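You operate a simulated robot arm through the tools that you are given. There is no shell and no other tool. Be economical: measure what you need, move in short steps, check, and stop when the job is done.

The job below is to be done with a simulated robot arm. You get a single attempt, and the scene is never put back.

TASK
Stack the yellow bush labelled "R2" from the top of the service table on top of the yellow bush marked "R3".

The check looks at the end state, three seconds after you hand in, the way a careful person would. Anything else that was tipped, shoved, dropped, spilled or broken makes it a failure.

THE ROBOT
A 7-joint arm with a two-finger parallel gripper on a trunk, on a base that drives. Base frame: it is fixed to the floor where the robot stands at the start and does not move with it; the origin is under the middle of the robot, x ahead of it, y to its left, z up. Readings come in mm, rad, newtons and seconds.
With the tool pointing down near the work surface it reaches from about 460 to 920 mm from the robot's upright axis, wherever it stands. Its first joint turns from -2.007 to 2.007 rad. Payload 3.91 kg.
Tool frame: the origin (TCP) lies between the finger pads and is the grasp point; the fingertips stand 30 mm ahead of it; z points along the fingers, y is the line along which they close. The gripper opens to 110 mm. The fingers are 20 mm wide and 10 mm thick; the gripper's body (48 by 112 mm) begins 55 mm behind the TCP.
Orientation is told as [roll, pitch, yaw] about the base's x, y, z axes, in that order, counted from this pose: with the fingers straight down and closing along the base's y, the tool's x points along the base's -x, its y along +y and its z along -z.

THE INTERFACE
- The arm moves only by the tool move_arm. Its argument "moves" is a list of rows, each a list of 7 numbers: the shift along the base's x, y, z in mm, then the turn, a rotation vector about the base's x, y, z in rad, then the closure, from 0 (fully open) to 1 (shut). In form: [[x, y, z, rx, ry, rz, hand], ...]. A call has 1 to 20 rows; each row shifts and turns the commanded pose from where the row before left it. Rows are played at 5 a second. More than 50 mm and 0.15 rad between two rows, or a gripper value outside its range, and nothing of the call is played. Where a pose cannot be reached the arm comes as near as it can. A force on the tool above 40 N (or 10 N above the force at the start of the call, whichever is more), or a blocked arm, ends the call early, and 0.2 s more pass. The fingers move at their own pace (about 153 mm/s each) and stop on an object; they squeeze with about 32 N. The grip force told is the motor's: it shows also when the fingers shut on nothing. Time passes only in rows, and 0.2 s behind the last, so rows that do not move let the fingers close. It gives the time, the measured TCP pose, the force on the tool (base axes), the opening and the grip force at its end, in the units of the frame above (readings bear some noise).
- Cameras (640 x 400 px; columns grow to the right, rows downward): "scene" is now at [214, 214.8, 1362.4]; the picture's right is [0.14, -0.99, 0.00], its down [-0.80, -0.11, -0.58] and it looks along [0.58, 0.08, -0.81] (base axes); focal length 296 px, centre (320, 200). "wrist" rides on the gripper at [72, 17, -103] in the tool frame; the picture's right is [-0.23, 0.97, 0.00], its down [-0.76, -0.18, -0.62] and it looks along [-0.61, -0.14, 0.78] (tool axes); focal length 222 px, centre (320, 200). There is no depth. A picture from a camera that has moved, and an enlarged one, comes with that camera's place and axes in the base frame and with its lens.
- grab_frame(camera): a new picture of that camera. The clock stands still meanwhile.
- lift_body(by): slides the trunk up (or, below 0, down) by that many mm; the arm and the scene camera ride with it, the base frame stays. It gives what a move gives, with no picture.
- base_move(legs): drives the robot by 1 to 6 legs, each [ahead, left, turn to the left] in mm, mm and rad, along the robot's own axes; the way and the turn of a leg run together, so that a leg with both is an arc; at most 1500 mm and 3.142 rad a leg. The arm and the cameras ride along, it lands a little off, and it stops where it bumps. It gives what a move gives.
- head_to(pan, tilt): turns the head with the scene camera to pan (to the left, within 1.396 rad either way) and tilt (down, from -0.506 to 1.204), counted from straight ahead of the robot. It gives what a move gives.
- enlarge(camera, box): a new picture of the part [left, top, right, bottom] of that camera's present view, enlarged. The clock stands still meanwhile.
- hand_in(): hands the job in; it is judged then, once.

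Work in short steps. Places have to be worked out from the pictures, the camera data and where the tool is seen: move nearer, look again, correct. Check each grasp and each placing, and mend what went wrong. You have 120 turns and 98 pictures in all, those below and enlarged ones among them. Open the gripper and draw the arm clear of the work before you hand the job in, unless the task says otherwise; then end with one line.

The tools are called after "Emit:" by a JSON object that holds its "name" and its "arguments". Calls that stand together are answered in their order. move_arm: Moves the arm, as the interface text tells. Its arguments: {"type":"object","properties":{"moves":{"type":"array","items":{"type":"array","items":{"type":"number"}}}},"required":["moves"]} The other tools are called the same way: lift_body (by) slides the trunk up or down; base_move (legs) drives the base; head_to (pan, tilt) turns the head that bears the scene camera; grab_frame (camera) takes a picture; enlarge (camera, box) takes an enlarged picture of a part of a camera's view; hand_in () hands the job in.

At the start:

```text
t: 0.0
ee_pos: [361.2, 233.3, 1054.5]
tool_rot: [-0.001, 0.0, 0.0]
contact_force: [-0.6, -0.6, 0.5]
opening: 110.0
grip_force: 0.0
trunk travel left (down, up): [-725.0, 265.0]
robot x, y, heading: [-2.2, -0.9, 0.003]
head pan, tilt: [0.141, 0.948]
```

scene: 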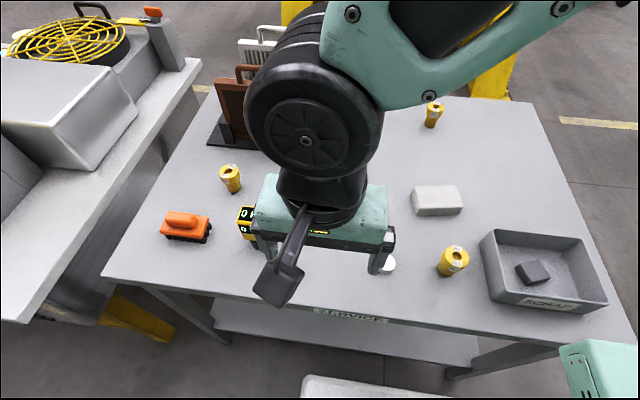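
wrist: 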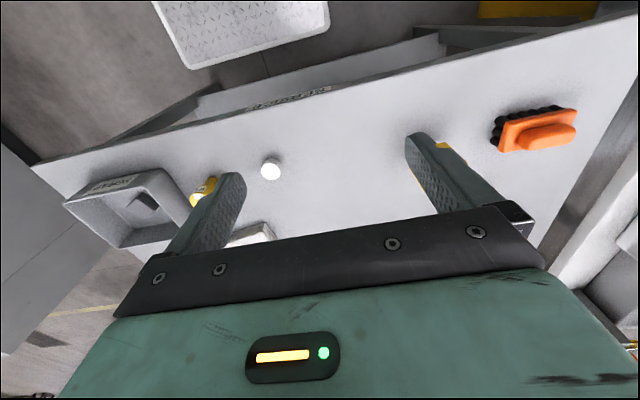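

The scene shows three or more yellow bushes; I enlarge each one to read its label.

Emit:
{"name": "enlarge", "arguments": {"camera": "scene", "box": [200, 150, 260, 200]}}

Emit:
{"name": "enlarge", "arguments": {"camera": "scene", "box": [420, 230, 490, 290]}}

Emit:
{"name": "enlarge", "arguments": {"camera": "scene", "box": [400, 85, 470, 140]}}

```text
8.00 times, centred on (230, 175) of scene
camera zoom: at [214.0, 214.8, 1362.4], right [0.14, -0.99, 0.0], down [-0.8, -0.11, -0.58], along [0.58, 0.08, -0.81], focal length 2367 px, centre (1040, 400)
```

zoom: 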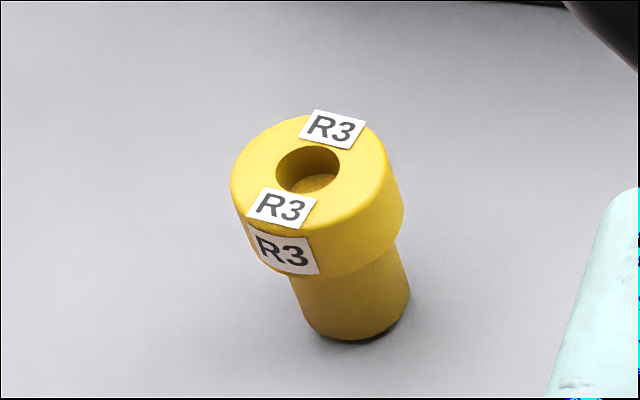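

```text
6.67 times, centred on (455, 260) of scene
camera zoom: at [214.0, 214.8, 1362.4], right [0.14, -0.99, 0.0], down [-0.8, -0.11, -0.58], along [0.58, 0.08, -0.81], focal length 1972 px, centre (-580, -200)
```

zoom: 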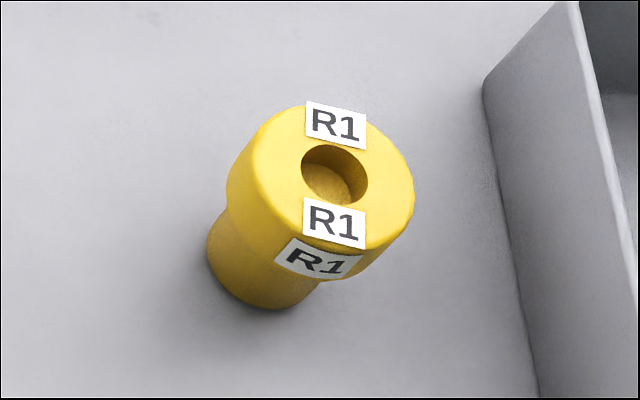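

```text
7.27 times, centred on (435, 112) of scene
camera zoom: at [214.0, 214.8, 1362.4], right [0.14, -0.99, 0.0], down [-0.8, -0.11, -0.58], along [0.58, 0.08, -0.81], focal length 2152 px, centre (-516, 836)
```

zoom: 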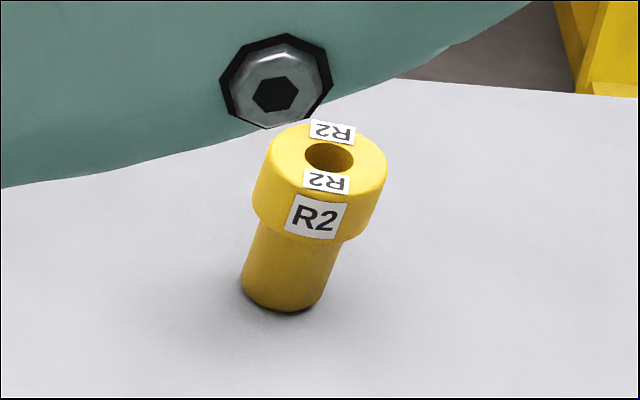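

The R2 bush is at about (923, 0), R3 at about (618, 481), and both are about 60 mm tall. R2 is at the edge of reach, so I drive ahead a little.

Emit:
{"name": "base_move", "arguments": {"legs": [[50, 0, 0]]}}

```text
t: 0.9
ee_pos: [411.8, 233.5, 1054.1]
tool_rot: [0.002, -0.001, -0.003]
contact_force: [-0.1, -0.5, 0.1]
opening: 110.1
grip_force: 0.1
trunk travel left (down, up): [-725.0, 265.0]
robot x, y, heading: [51.7, -1.1, 0.003]
head pan, tilt: [0.141, 0.948]
```

No bump. I now move at height to a spot short of R2 for a look with the wrist camera.

Emit:
{"name": "move_arm", "arguments": {"moves": [[36, -19.4, 0, 0, 0, 0, 0], [36, -19.4, 0, 0, 0, 0, 0], [36, -19.4, 0, 0, 0, 0, 0], [36, -19.4, 0, 0, 0, 0, 0], [36, -19.4, 0, 0, 0, 0, 0], [36, -19.4, 0, 0, 0, 0, 0], [36, -19.4, 0, 0, 0, 0, 0], [36, -19.4, 0, 0, 0, 0, 0], [36, -19.4, 0, 0, 0, 0, 0], [36, -19.4, 0, 0, 0, 0, 0], [36, -19.4, 0, 0, 0, 0, 0], [36, -19.4, 0, 0, 0, 0, 0]]}}

Emit:
{"name": "grab_frame", "arguments": {"camera": "wrist"}}

Emit:
{"name": "grab_frame", "arguments": {"camera": "scene"}}

```text
t: 3.5
ee_pos: [846.0, -1.2, 1052.7]
tool_rot: [0.0, 0.001, -0.001]
contact_force: [-1.3, 0.5, 0.1]
opening: 110.0
grip_force: 0.1
trunk travel left (down, up): [-725.0, 265.0]
robot x, y, heading: [50.5, -0.0, 0.005]
head pan, tilt: [0.141, 0.948]
```

```text
92 pictures are left
camera wrist: at [771.5, 15.2, 1155.3], right [0.23, 0.97, 0.0], down [0.76, -0.18, 0.62], along [0.61, -0.14, -0.78], focal length 222 px, centre (320, 200)
```

wrist: 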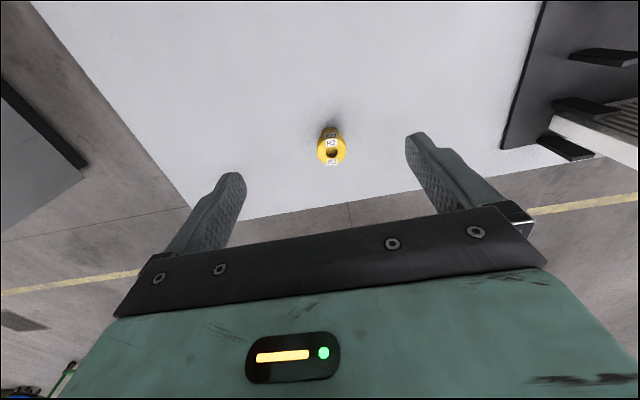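

```text
91 pictures are left
camera scene: at [263.5, 215.1, 1362.4], right [0.14, -0.99, 0.0], down [-0.8, -0.11, -0.58], along [0.58, 0.08, -0.81], focal length 296 px, centre (320, 200)
```

scene: 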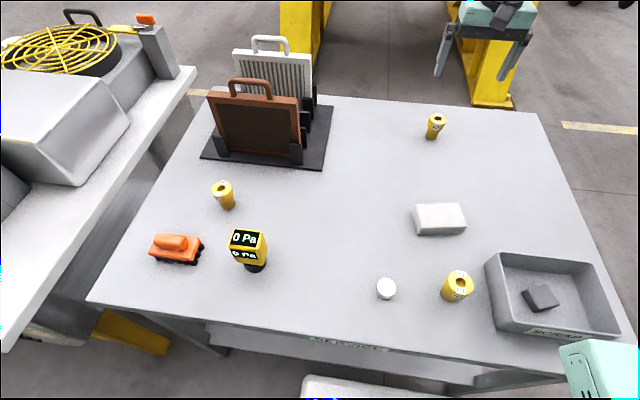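

The wrist view puts R2's top at about (920, 0). I centre over it and descend partway.

Emit:
{"name": "move_arm", "arguments": {"moves": [[38, 0.5, -20, 0, 0, 0, 0], [37, 0.5, -25, 0, 0, 0, 0], [0, 0, -45, 0, 0, 0, 0], [0, 0, -45, 0, 0, 0, 0], [0, 0, 0, 0, 0, 0, 0]]}}

Emit:
{"name": "grab_frame", "arguments": {"camera": "wrist"}}

Emit:
{"name": "enlarge", "arguments": {"camera": "scene", "box": [380, 60, 500, 160]}}

Emit:
{"name": "enlarge", "arguments": {"camera": "scene", "box": [190, 160, 260, 220]}}

```text
t: 4.7
ee_pos: [919.4, 3.2, 917.2]
tool_rot: [0.0, 0.001, -0.001]
contact_force: [-0.6, 0.2, -0.1]
opening: 109.8
grip_force: 0.1
trunk travel left (down, up): [-725.0, 265.0]
robot x, y, heading: [52.0, 0.6, 0.002]
head pan, tilt: [0.141, 0.948]
```

```text
90 pictures are left
camera wrist: at [845.5, 18.9, 1019.1], right [0.23, 0.97, 0.0], down [0.76, -0.18, 0.62], along [0.61, -0.14, -0.78], focal length 222 px, centre (320, 200)
```

wrist: 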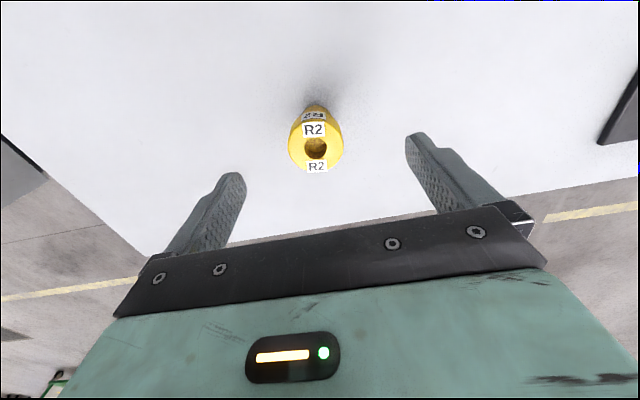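

```text
4.00 times, centred on (440, 110) of scene
camera zoom: at [263.8, 214.9, 1362.4], right [0.14, -0.99, 0.0], down [-0.8, -0.11, -0.58], along [0.58, 0.08, -0.81], focal length 1183 px, centre (-160, 560)
```

zoom: 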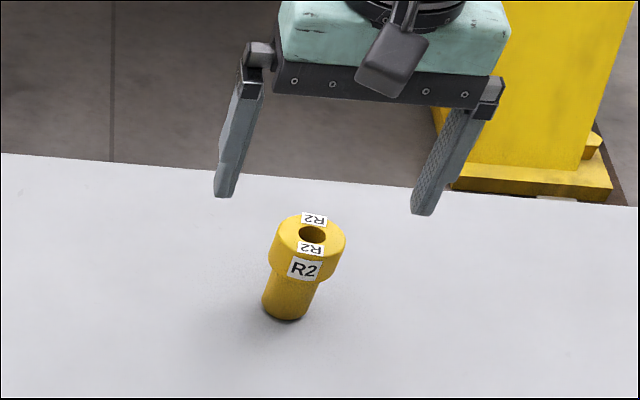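

```text
6.67 times, centred on (225, 190) of scene
camera zoom: at [263.8, 214.9, 1362.4], right [0.14, -0.99, 0.0], down [-0.8, -0.11, -0.58], along [0.58, 0.08, -0.81], focal length 1972 px, centre (953, 267)
```

zoom: 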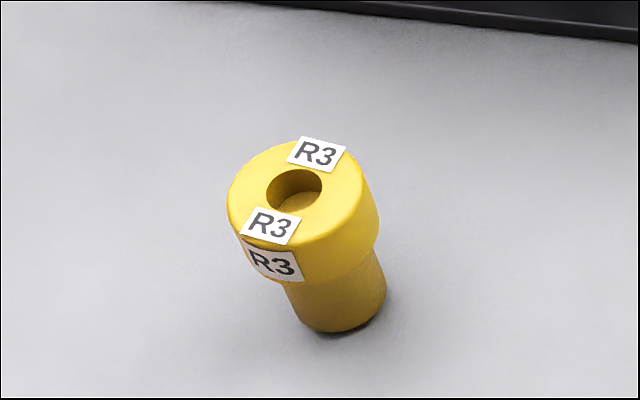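

R2 is at about (920, -1), so I correct y by -4 and go down to z = 847 in steps, fingers open.

Emit:
{"name": "move_arm", "arguments": {"moves": [[0.5, -4, 0, 0, 0, 0, 0], [0, 0, -25, 0, 0, 0, 0], [0, 0, -25, 0, 0, 0, 0], [0, 0, -20, 0, 0, 0, 0], [0, 0, 0, 0, 0, 0, 0]]}}

Emit:
{"name": "grab_frame", "arguments": {"camera": "wrist"}}

Emit:
{"name": "enlarge", "arguments": {"camera": "scene", "box": [380, 60, 500, 160]}}

```text
t: 5.9
ee_pos: [919.8, -2.2, 848.3]
tool_rot: [0.0, -0.002, 0.0]
contact_force: [-0.2, 0.1, -0.3]
opening: 109.9
grip_force: 0.0
trunk travel left (down, up): [-725.0, 265.0]
robot x, y, heading: [49.2, 2.8, -0.0]
head pan, tilt: [0.141, 0.948]
```

```text
87 pictures are left
camera wrist: at [846.1, 13.1, 949.4], right [0.23, 0.97, 0.0], down [0.76, -0.18, 0.62], along [0.61, -0.14, -0.78], focal length 222 px, centre (320, 200)
```

wrist: 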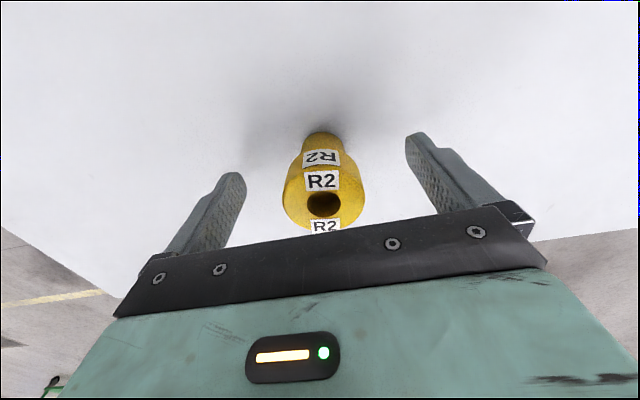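

```text
4.00 times, centred on (440, 110) of scene
camera zoom: at [263.9, 214.9, 1362.4], right [0.14, -0.99, 0.0], down [-0.8, -0.11, -0.58], along [0.58, 0.08, -0.81], focal length 1183 px, centre (-160, 560)
```

zoom: 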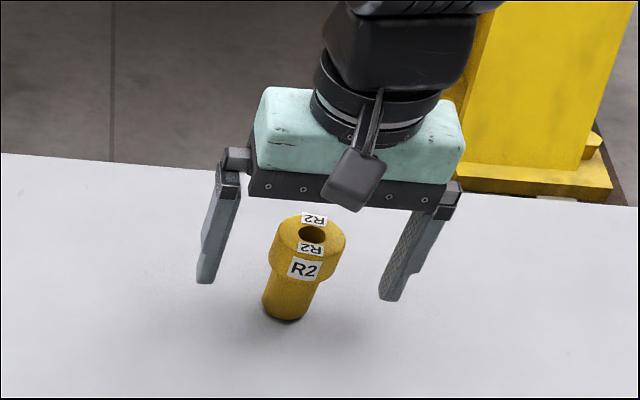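

The bush is centred between the fingers at (920, -2). I close on the flange.

Emit:
{"name": "move_arm", "arguments": {"moves": [[0, 0, 0, 0, 0, 0, 0.4], [0, 0, 0, 0, 0, 0, 0.7], [0, 0, 0, 0, 0, 0, 1], [0, 0, 0, 0, 0, 0, 1], [0, 0, 0, 0, 0, 0, 1]]}}

Emit:
{"name": "grab_frame", "arguments": {"camera": "wrist"}}

Emit:
{"name": "enlarge", "arguments": {"camera": "scene", "box": [380, 60, 500, 160]}}

```text
t: 7.1
ee_pos: [920.1, -2.4, 847.0]
tool_rot: [0.0, 0.001, 0.0]
contact_force: [-0.5, 0.0, 0.4]
opening: 42.8
grip_force: 32.1
trunk travel left (down, up): [-725.0, 265.0]
robot x, y, heading: [46.2, -0.9, -0.0]
head pan, tilt: [0.141, 0.948]
```

```text
85 pictures are left
camera wrist: at [846.0, 13.2, 949.6], right [0.23, 0.97, 0.0], down [0.76, -0.18, 0.62], along [0.61, -0.14, -0.78], focal length 222 px, centre (320, 200)
```

wrist: 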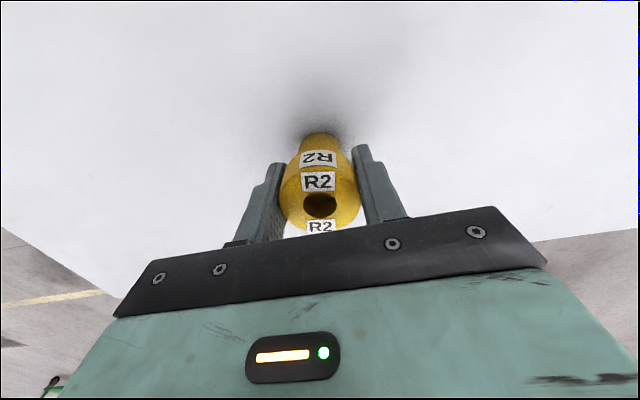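

```text
4.00 times, centred on (440, 110) of scene
camera zoom: at [263.9, 214.9, 1362.4], right [0.14, -0.99, 0.0], down [-0.8, -0.11, -0.58], along [0.58, 0.08, -0.81], focal length 1183 px, centre (-160, 560)
```

zoom: 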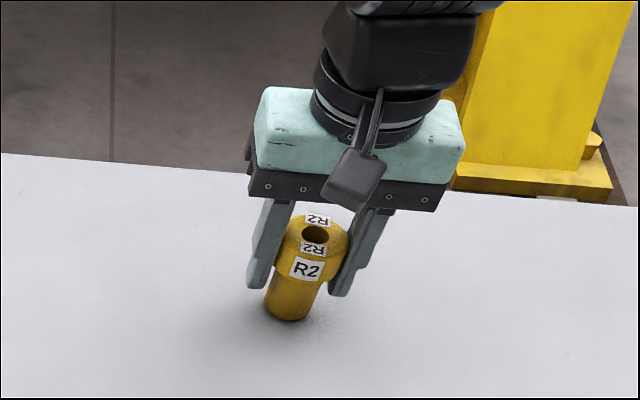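

The grip is firm at 43 mm opening. I lift gently to check the hold.

Emit:
{"name": "move_arm", "arguments": {"moves": [[0, 0, 15, 0, 0, 0, 1], [0, 0, 25, 0, 0, 0, 1], [0, 0, 40, 0, 0, 0, 1], [0, 0, 40, 0, 0, 0, 1], [0, 0, 40, 0, 0, 0, 1], [0, 0, 0, 0, 0, 0, 1]]}}

Emit:
{"name": "grab_frame", "arguments": {"camera": "wrist"}}

Emit:
{"name": "grab_frame", "arguments": {"camera": "scene"}}

```text
t: 8.5
ee_pos: [917.6, -2.7, 1007.4]
tool_rot: [0.001, -0.001, -0.001]
contact_force: [-0.7, 0.3, -2.4]
opening: 43.0
grip_force: 32.2
trunk travel left (down, up): [-725.0, 265.0]
robot x, y, heading: [50.2, -0.7, 0.005]
head pan, tilt: [0.141, 0.948]
```

```text
83 pictures are left
camera wrist: at [845.1, 13.2, 1109.9], right [0.23, 0.97, 0.0], down [0.76, -0.18, 0.62], along [0.61, -0.14, -0.78], focal length 222 px, centre (320, 200)
```

wrist: 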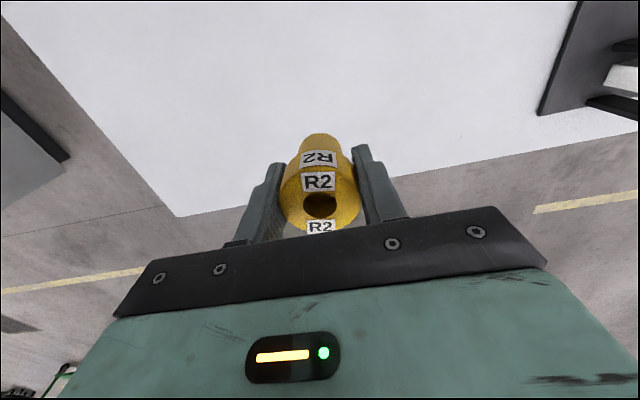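

```text
82 pictures are left
camera scene: at [264.1, 214.9, 1362.3], right [0.14, -0.99, 0.0], down [-0.8, -0.11, -0.58], along [0.58, 0.08, -0.81], focal length 296 px, centre (320, 200)
```

scene: 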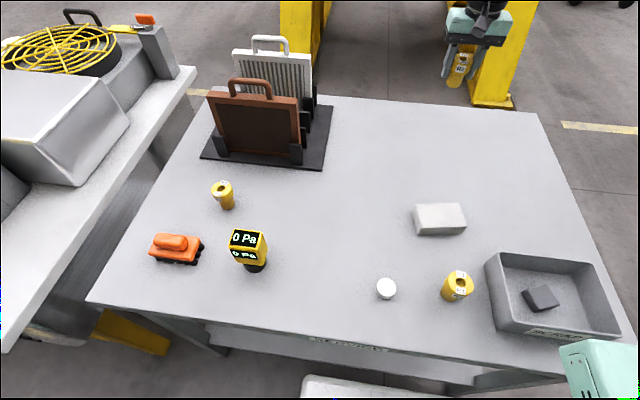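

R2 is held upright. I retract to x≈600, clear of the rack, and then go across to y≈400.

Emit:
{"name": "move_arm", "arguments": {"moves": [[-40, 0, 0, 0, 0, 0, 1], [-40, 0, 0, 0, 0, 0, 1], [-40, 0, 0, 0, 0, 0, 1], [-40, 0, 0, 0, 0, 0, 1], [-40, 0, 0, 0, 0, 0, 1], [-40, 0, 0, 0, 0, 0, 1], [-40, 20, 0, 0, 0, 0, 1], [-20, 40, 0, 0, 0, 0, 1], [0, 45, 0, 0, 0, 0, 1], [0, 45, 0, 0, 0, 0, 1], [0, 45, 0, 0, 0, 0, 1], [0, 45, 0, 0, 0, 0, 1], [0, 45, 0, 0, 0, 0, 1], [0, 45, 0, 0, 0, 0, 1], [0, 45, 0, 0, 0, 0, 1], [0, 30, 0, 0, 0, 0, 1], [0, 0, 0, 0, 0, 0, 1]]}}

Emit:
{"name": "grab_frame", "arguments": {"camera": "wrist"}}

Emit:
{"name": "grab_frame", "arguments": {"camera": "scene"}}

```text
t: 12.1
ee_pos: [619.3, 403.9, 1009.7]
tool_rot: [0.0, 0.0, -0.001]
contact_force: [-0.1, 0.1, -2.9]
opening: 42.8
grip_force: 32.3
trunk travel left (down, up): [-725.0, 265.0]
robot x, y, heading: [46.5, -2.1, 0.001]
head pan, tilt: [0.141, 0.948]
```

```text
81 pictures are left
camera wrist: at [545.8, 419.6, 1110.8], right [0.23, 0.97, 0.0], down [0.76, -0.18, 0.62], along [0.61, -0.14, -0.78], focal length 222 px, centre (320, 200)
```

wrist: 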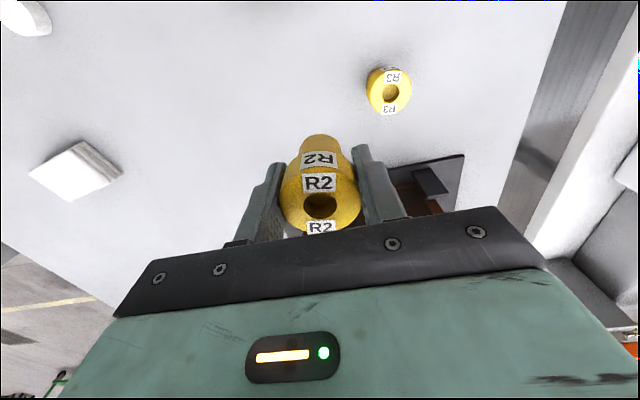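

```text
80 pictures are left
camera scene: at [263.9, 214.9, 1362.4], right [0.14, -0.99, 0.0], down [-0.8, -0.11, -0.58], along [0.58, 0.08, -0.81], focal length 296 px, centre (320, 200)
```

scene: 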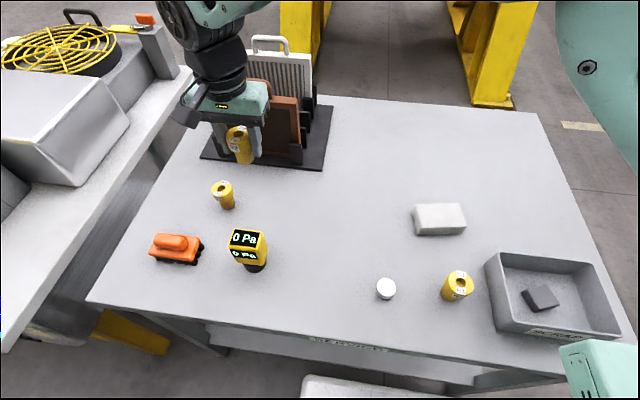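

R3's top is at about (619.5, 480). I move over it and descend to leave about 20 mm of clearance, then check.

Emit:
{"name": "move_arm", "arguments": {"moves": [[0, 38, 0, 0, 0, 0, 1], [0.3, 38, 0, 0, 0, 0, 1], [0, 0, -30, 0, 0, 0, 1], [0, 0, -30, 0, 0, 0, 1], [0, 0, -18, 0, 0, 0, 1], [0, 0, 0, 0, 0, 0, 1]]}}

Emit:
{"name": "grab_frame", "arguments": {"camera": "wrist"}}

Emit:
{"name": "enlarge", "arguments": {"camera": "scene", "box": [190, 120, 270, 220]}}

```text
t: 13.5
ee_pos: [620.2, 477.5, 931.9]
tool_rot: [0.001, -0.001, 0.001]
contact_force: [0.4, -0.1, -2.1]
opening: 42.9
grip_force: 31.9
trunk travel left (down, up): [-725.0, 265.0]
robot x, y, heading: [54.2, -0.7, -0.0]
head pan, tilt: [0.141, 0.948]
```

```text
79 pictures are left
camera wrist: at [546.8, 494.1, 1033.2], right [0.23, 0.97, 0.0], down [0.76, -0.18, 0.62], along [0.61, -0.14, -0.78], focal length 222 px, centre (320, 200)
```

wrist: 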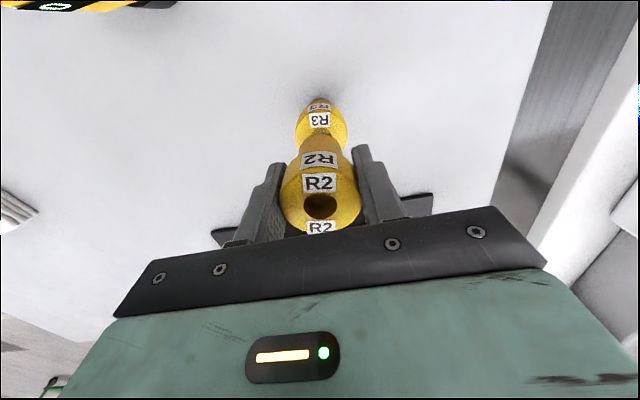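

```text
4.00 times, centred on (230, 170) of scene
camera zoom: at [263.9, 215.0, 1362.3], right [0.14, -0.99, 0.0], down [-0.8, -0.11, -0.58], along [0.58, 0.08, -0.81], focal length 1183 px, centre (680, 320)
```

zoom: 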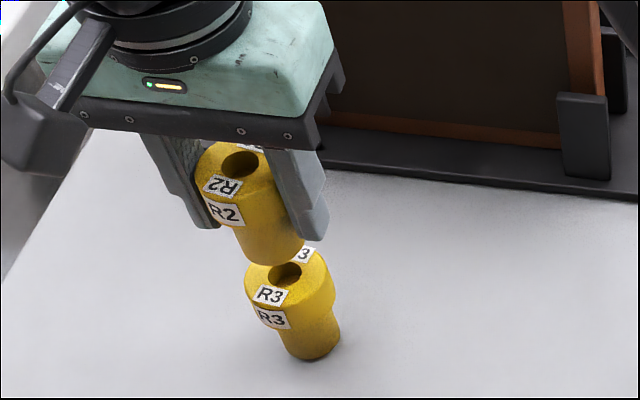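

R2 and R3 line up within about 1 mm. I add 0.7 mm in y and descend slowly towards the expected contact at about z = 907.

Emit:
{"name": "move_arm", "arguments": {"moves": [[0, 0.7, -6, 0, 0, 0, 1], [0, 0, -6, 0, 0, 0, 1], [0, 0, -5, 0, 0, 0, 1], [0, 0, 0, 0, 0, 0, 1]]}}

Emit:
{"name": "enlarge", "arguments": {"camera": "scene", "box": [190, 150, 270, 220]}}

Emit:
{"name": "grab_frame", "arguments": {"camera": "wrist"}}

```text
t: 14.5
ee_pos: [620.7, 478.3, 913.4]
tool_rot: [0.002, 0.001, 0.0]
contact_force: [-0.4, -0.3, -2.0]
opening: 42.4
grip_force: 32.2
trunk travel left (down, up): [-725.0, 265.0]
robot x, y, heading: [48.0, -4.1, -0.003]
head pan, tilt: [0.141, 0.948]
```

```text
5.71 times, centred on (230, 185) of scene
camera zoom: at [264.0, 215.0, 1362.3], right [0.14, -0.99, 0.0], down [-0.8, -0.11, -0.58], along [0.58, 0.08, -0.81], focal length 1690 px, centre (834, 286)
```

zoom: 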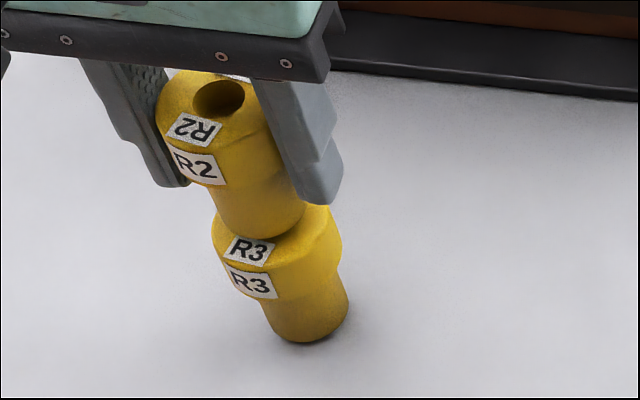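

```text
76 pictures are left
camera wrist: at [546.8, 495.2, 1015.5], right [0.23, 0.97, 0.0], down [0.76, -0.18, 0.62], along [0.61, -0.14, -0.78], focal length 222 px, centre (320, 200)
```

wrist: 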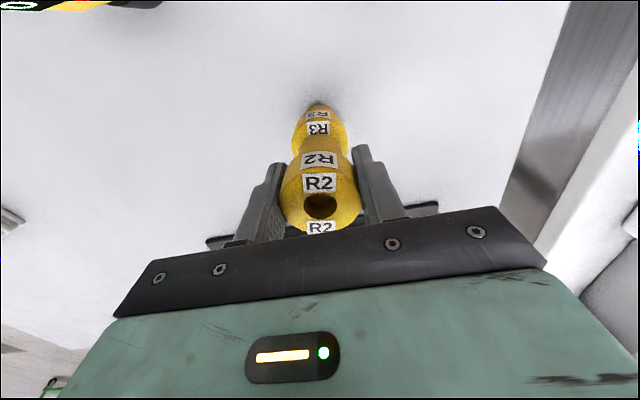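

Aligned, with only a few mm left. I go down in small steps while watching the force.

Emit:
{"name": "move_arm", "arguments": {"moves": [[0, 0, -2, 0, 0, 0, 1], [0, 0, -1.5, 0, 0, 0, 1], [0, 0, 0, 0, 0, 0, 1]]}}

```text
t: 15.3
ee_pos: [620.1, 479.3, 909.7]
tool_rot: [-0.001, -0.001, 0.001]
contact_force: [0.4, -0.6, -1.8]
opening: 42.7
grip_force: 31.9
trunk travel left (down, up): [-725.0, 265.0]
robot x, y, heading: [49.3, -0.6, 0.004]
head pan, tilt: [0.141, 0.948]
```

No contact yet, so I continue in 1 mm steps.

Emit:
{"name": "move_arm", "arguments": {"moves": [[0, 0, -1, 0, 0, 0, 1], [0, 0, -1, 0, 0, 0, 1], [0, 0, 0, 0, 0, 0, 1]]}}

Emit:
{"name": "enlarge", "arguments": {"camera": "scene", "box": [190, 150, 270, 220]}}

```text
t: 16.1
ee_pos: [620.2, 479.2, 909.6]
tool_rot: [0.003, -0.003, 0.001]
contact_force: [-0.7, -2.9, 9.3]
opening: 42.4
grip_force: 31.8
trunk travel left (down, up): [-725.0, 265.0]
robot x, y, heading: [50.6, 0.7, 0.003]
head pan, tilt: [0.141, 0.948]
```

```text
5.71 times, centred on (230, 185) of scene
camera zoom: at [263.6, 214.6, 1362.6], right [0.14, -0.99, 0.0], down [-0.8, -0.11, -0.58], along [0.58, 0.08, -0.81], focal length 1690 px, centre (834, 286)
```

zoom: 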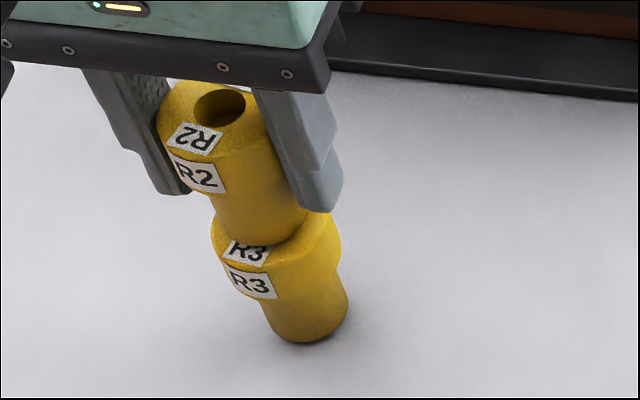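

Contact has come at z≈909.6, which matches a 63 mm tall bush, with about 11 N of press. I relieve the press by 1 mm and look from the wrist before releasing.

Emit:
{"name": "move_arm", "arguments": {"moves": [[0, 0, 1, 0, 0, 0, 1], [0, 0, 0, 0, 0, 0, 1]]}}

Emit:
{"name": "enlarge", "arguments": {"camera": "wrist", "box": [240, 80, 400, 240]}}

```text
t: 16.7
ee_pos: [619.8, 480.0, 909.4]
tool_rot: [-0.002, -0.001, 0.001]
contact_force: [2.1, -1.5, 8.7]
opening: 42.5
grip_force: 32.1
trunk travel left (down, up): [-725.0, 265.0]
robot x, y, heading: [50.6, -3.5, 0.005]
head pan, tilt: [0.141, 0.948]
```

```text
2.50 times, centred on (320, 160) of wrist
camera zoom: at [546.1, 495.8, 1011.3], right [0.23, 0.97, 0.0], down [0.76, -0.18, 0.62], along [0.61, -0.14, -0.78], focal length 555 px, centre (320, 300)
```

zoom: 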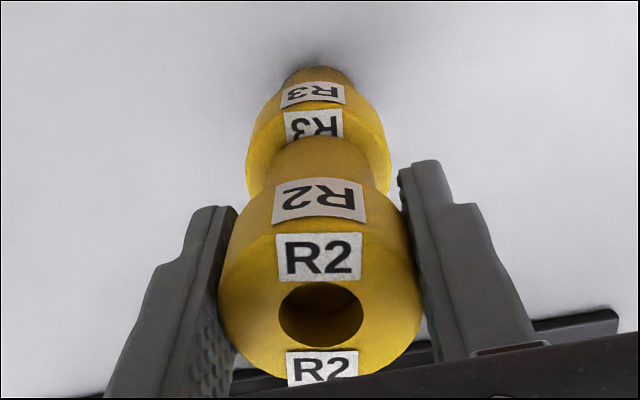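

From the wrist, the stem of R2 is centred on R3's flange within about 1 mm. I open the gripper in stages.

Emit:
{"name": "move_arm", "arguments": {"moves": [[0, 0, 0.5, 0, 0, 0, 1], [0, 0, 0, 0, 0, 0, 0.55], [0, 0, 0, 0, 0, 0, 0.4], [0, 0, 0, 0, 0, 0, 0.2], [0, 0, 0, 0, 0, 0, 0], [0, 0, 0, 0, 0, 0, 0]]}}

Emit:
{"name": "grab_frame", "arguments": {"camera": "wrist"}}

Emit:
{"name": "enlarge", "arguments": {"camera": "scene", "box": [190, 150, 270, 220]}}

```text
t: 18.1
ee_pos: [619.4, 479.3, 908.8]
tool_rot: [0.001, 0.0, 0.001]
contact_force: [0.1, 0.6, 0.4]
opening: 110.0
grip_force: 0.1
trunk travel left (down, up): [-725.0, 265.0]
robot x, y, heading: [51.7, -4.1, 0.002]
head pan, tilt: [0.141, 0.948]
```

```text
73 pictures are left
camera wrist: at [546.2, 495.8, 1011.5], right [0.23, 0.97, 0.0], down [0.76, -0.18, 0.62], along [0.61, -0.14, -0.78], focal length 222 px, centre (320, 200)
```

wrist: 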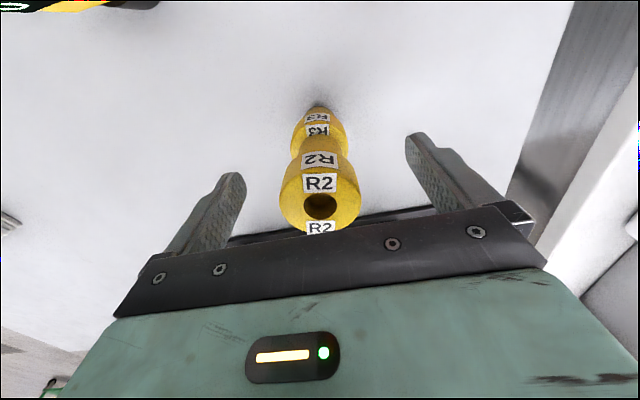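

```text
5.71 times, centred on (230, 185) of scene
camera zoom: at [263.9, 214.9, 1362.4], right [0.14, -0.99, 0.0], down [-0.8, -0.11, -0.58], along [0.58, 0.08, -0.81], focal length 1690 px, centre (834, 286)
```

zoom: 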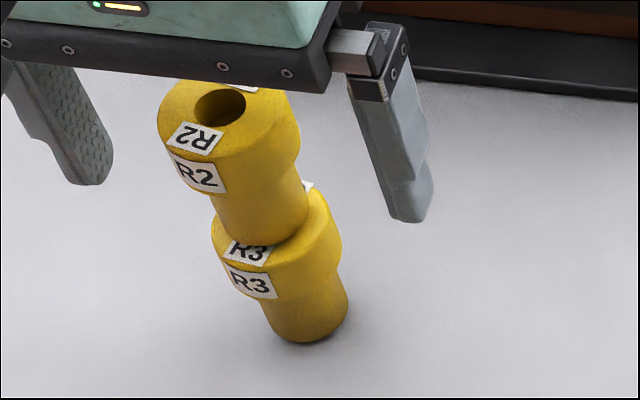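

The stack stands free. I raise the arm straight up and then draw it away toward the middle.

Emit:
{"name": "move_arm", "arguments": {"moves": [[0, 0, 20, 0, 0, 0, 0], [0, 0, 40, 0, 0, 0, 0], [0, 0, 40, 0, 0, 0, 0], [0, 0, 40, 0, 0, 0, 0], [0, -40, 0, 0, 0, 0, 0], [0, -45, 0, 0, 0, 0, 0], [0, -45, 0, 0, 0, 0, 0], [0, -45, 0, 0, 0, 0, 0], [0, -45, 0, 0, 0, 0, 0], [0, 0, 0, 0, 0, 0, 0]]}}

Emit:
{"name": "grab_frame", "arguments": {"camera": "scene"}}

Emit:
{"name": "enlarge", "arguments": {"camera": "scene", "box": [190, 150, 270, 220]}}

```text
t: 20.3
ee_pos: [619.5, 260.9, 1050.5]
tool_rot: [0.0, 0.0, -0.002]
contact_force: [0.4, 0.1, 0.4]
opening: 109.9
grip_force: 0.0
trunk travel left (down, up): [-725.0, 265.0]
robot x, y, heading: [50.7, -3.1, 0.003]
head pan, tilt: [0.141, 0.948]
```

```text
71 pictures are left
camera scene: at [263.9, 215.0, 1362.3], right [0.14, -0.99, 0.0], down [-0.8, -0.11, -0.58], along [0.58, 0.08, -0.81], focal length 296 px, centre (320, 200)
```

scene: 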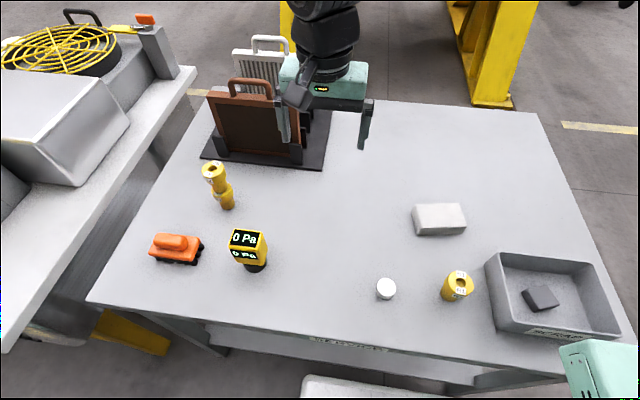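

```text
5.71 times, centred on (230, 185) of scene
camera zoom: at [263.9, 215.0, 1362.3], right [0.14, -0.99, 0.0], down [-0.8, -0.11, -0.58], along [0.58, 0.08, -0.81], focal length 1690 px, centre (834, 286)
```

zoom: 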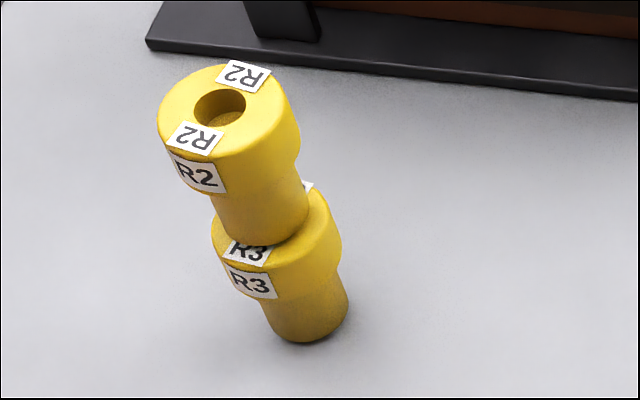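

The stack is stable, the arm is clear and nothing else has moved, so I hand in.

Emit:
{"name": "hand_in", "arguments": {}}

```text
The job is handed in.
```

I stacked R2 upright on top of R3, centred to within about 1 mm. The gripper is open, the arm is clear, and nothing else on the table looked moved in the last picture.
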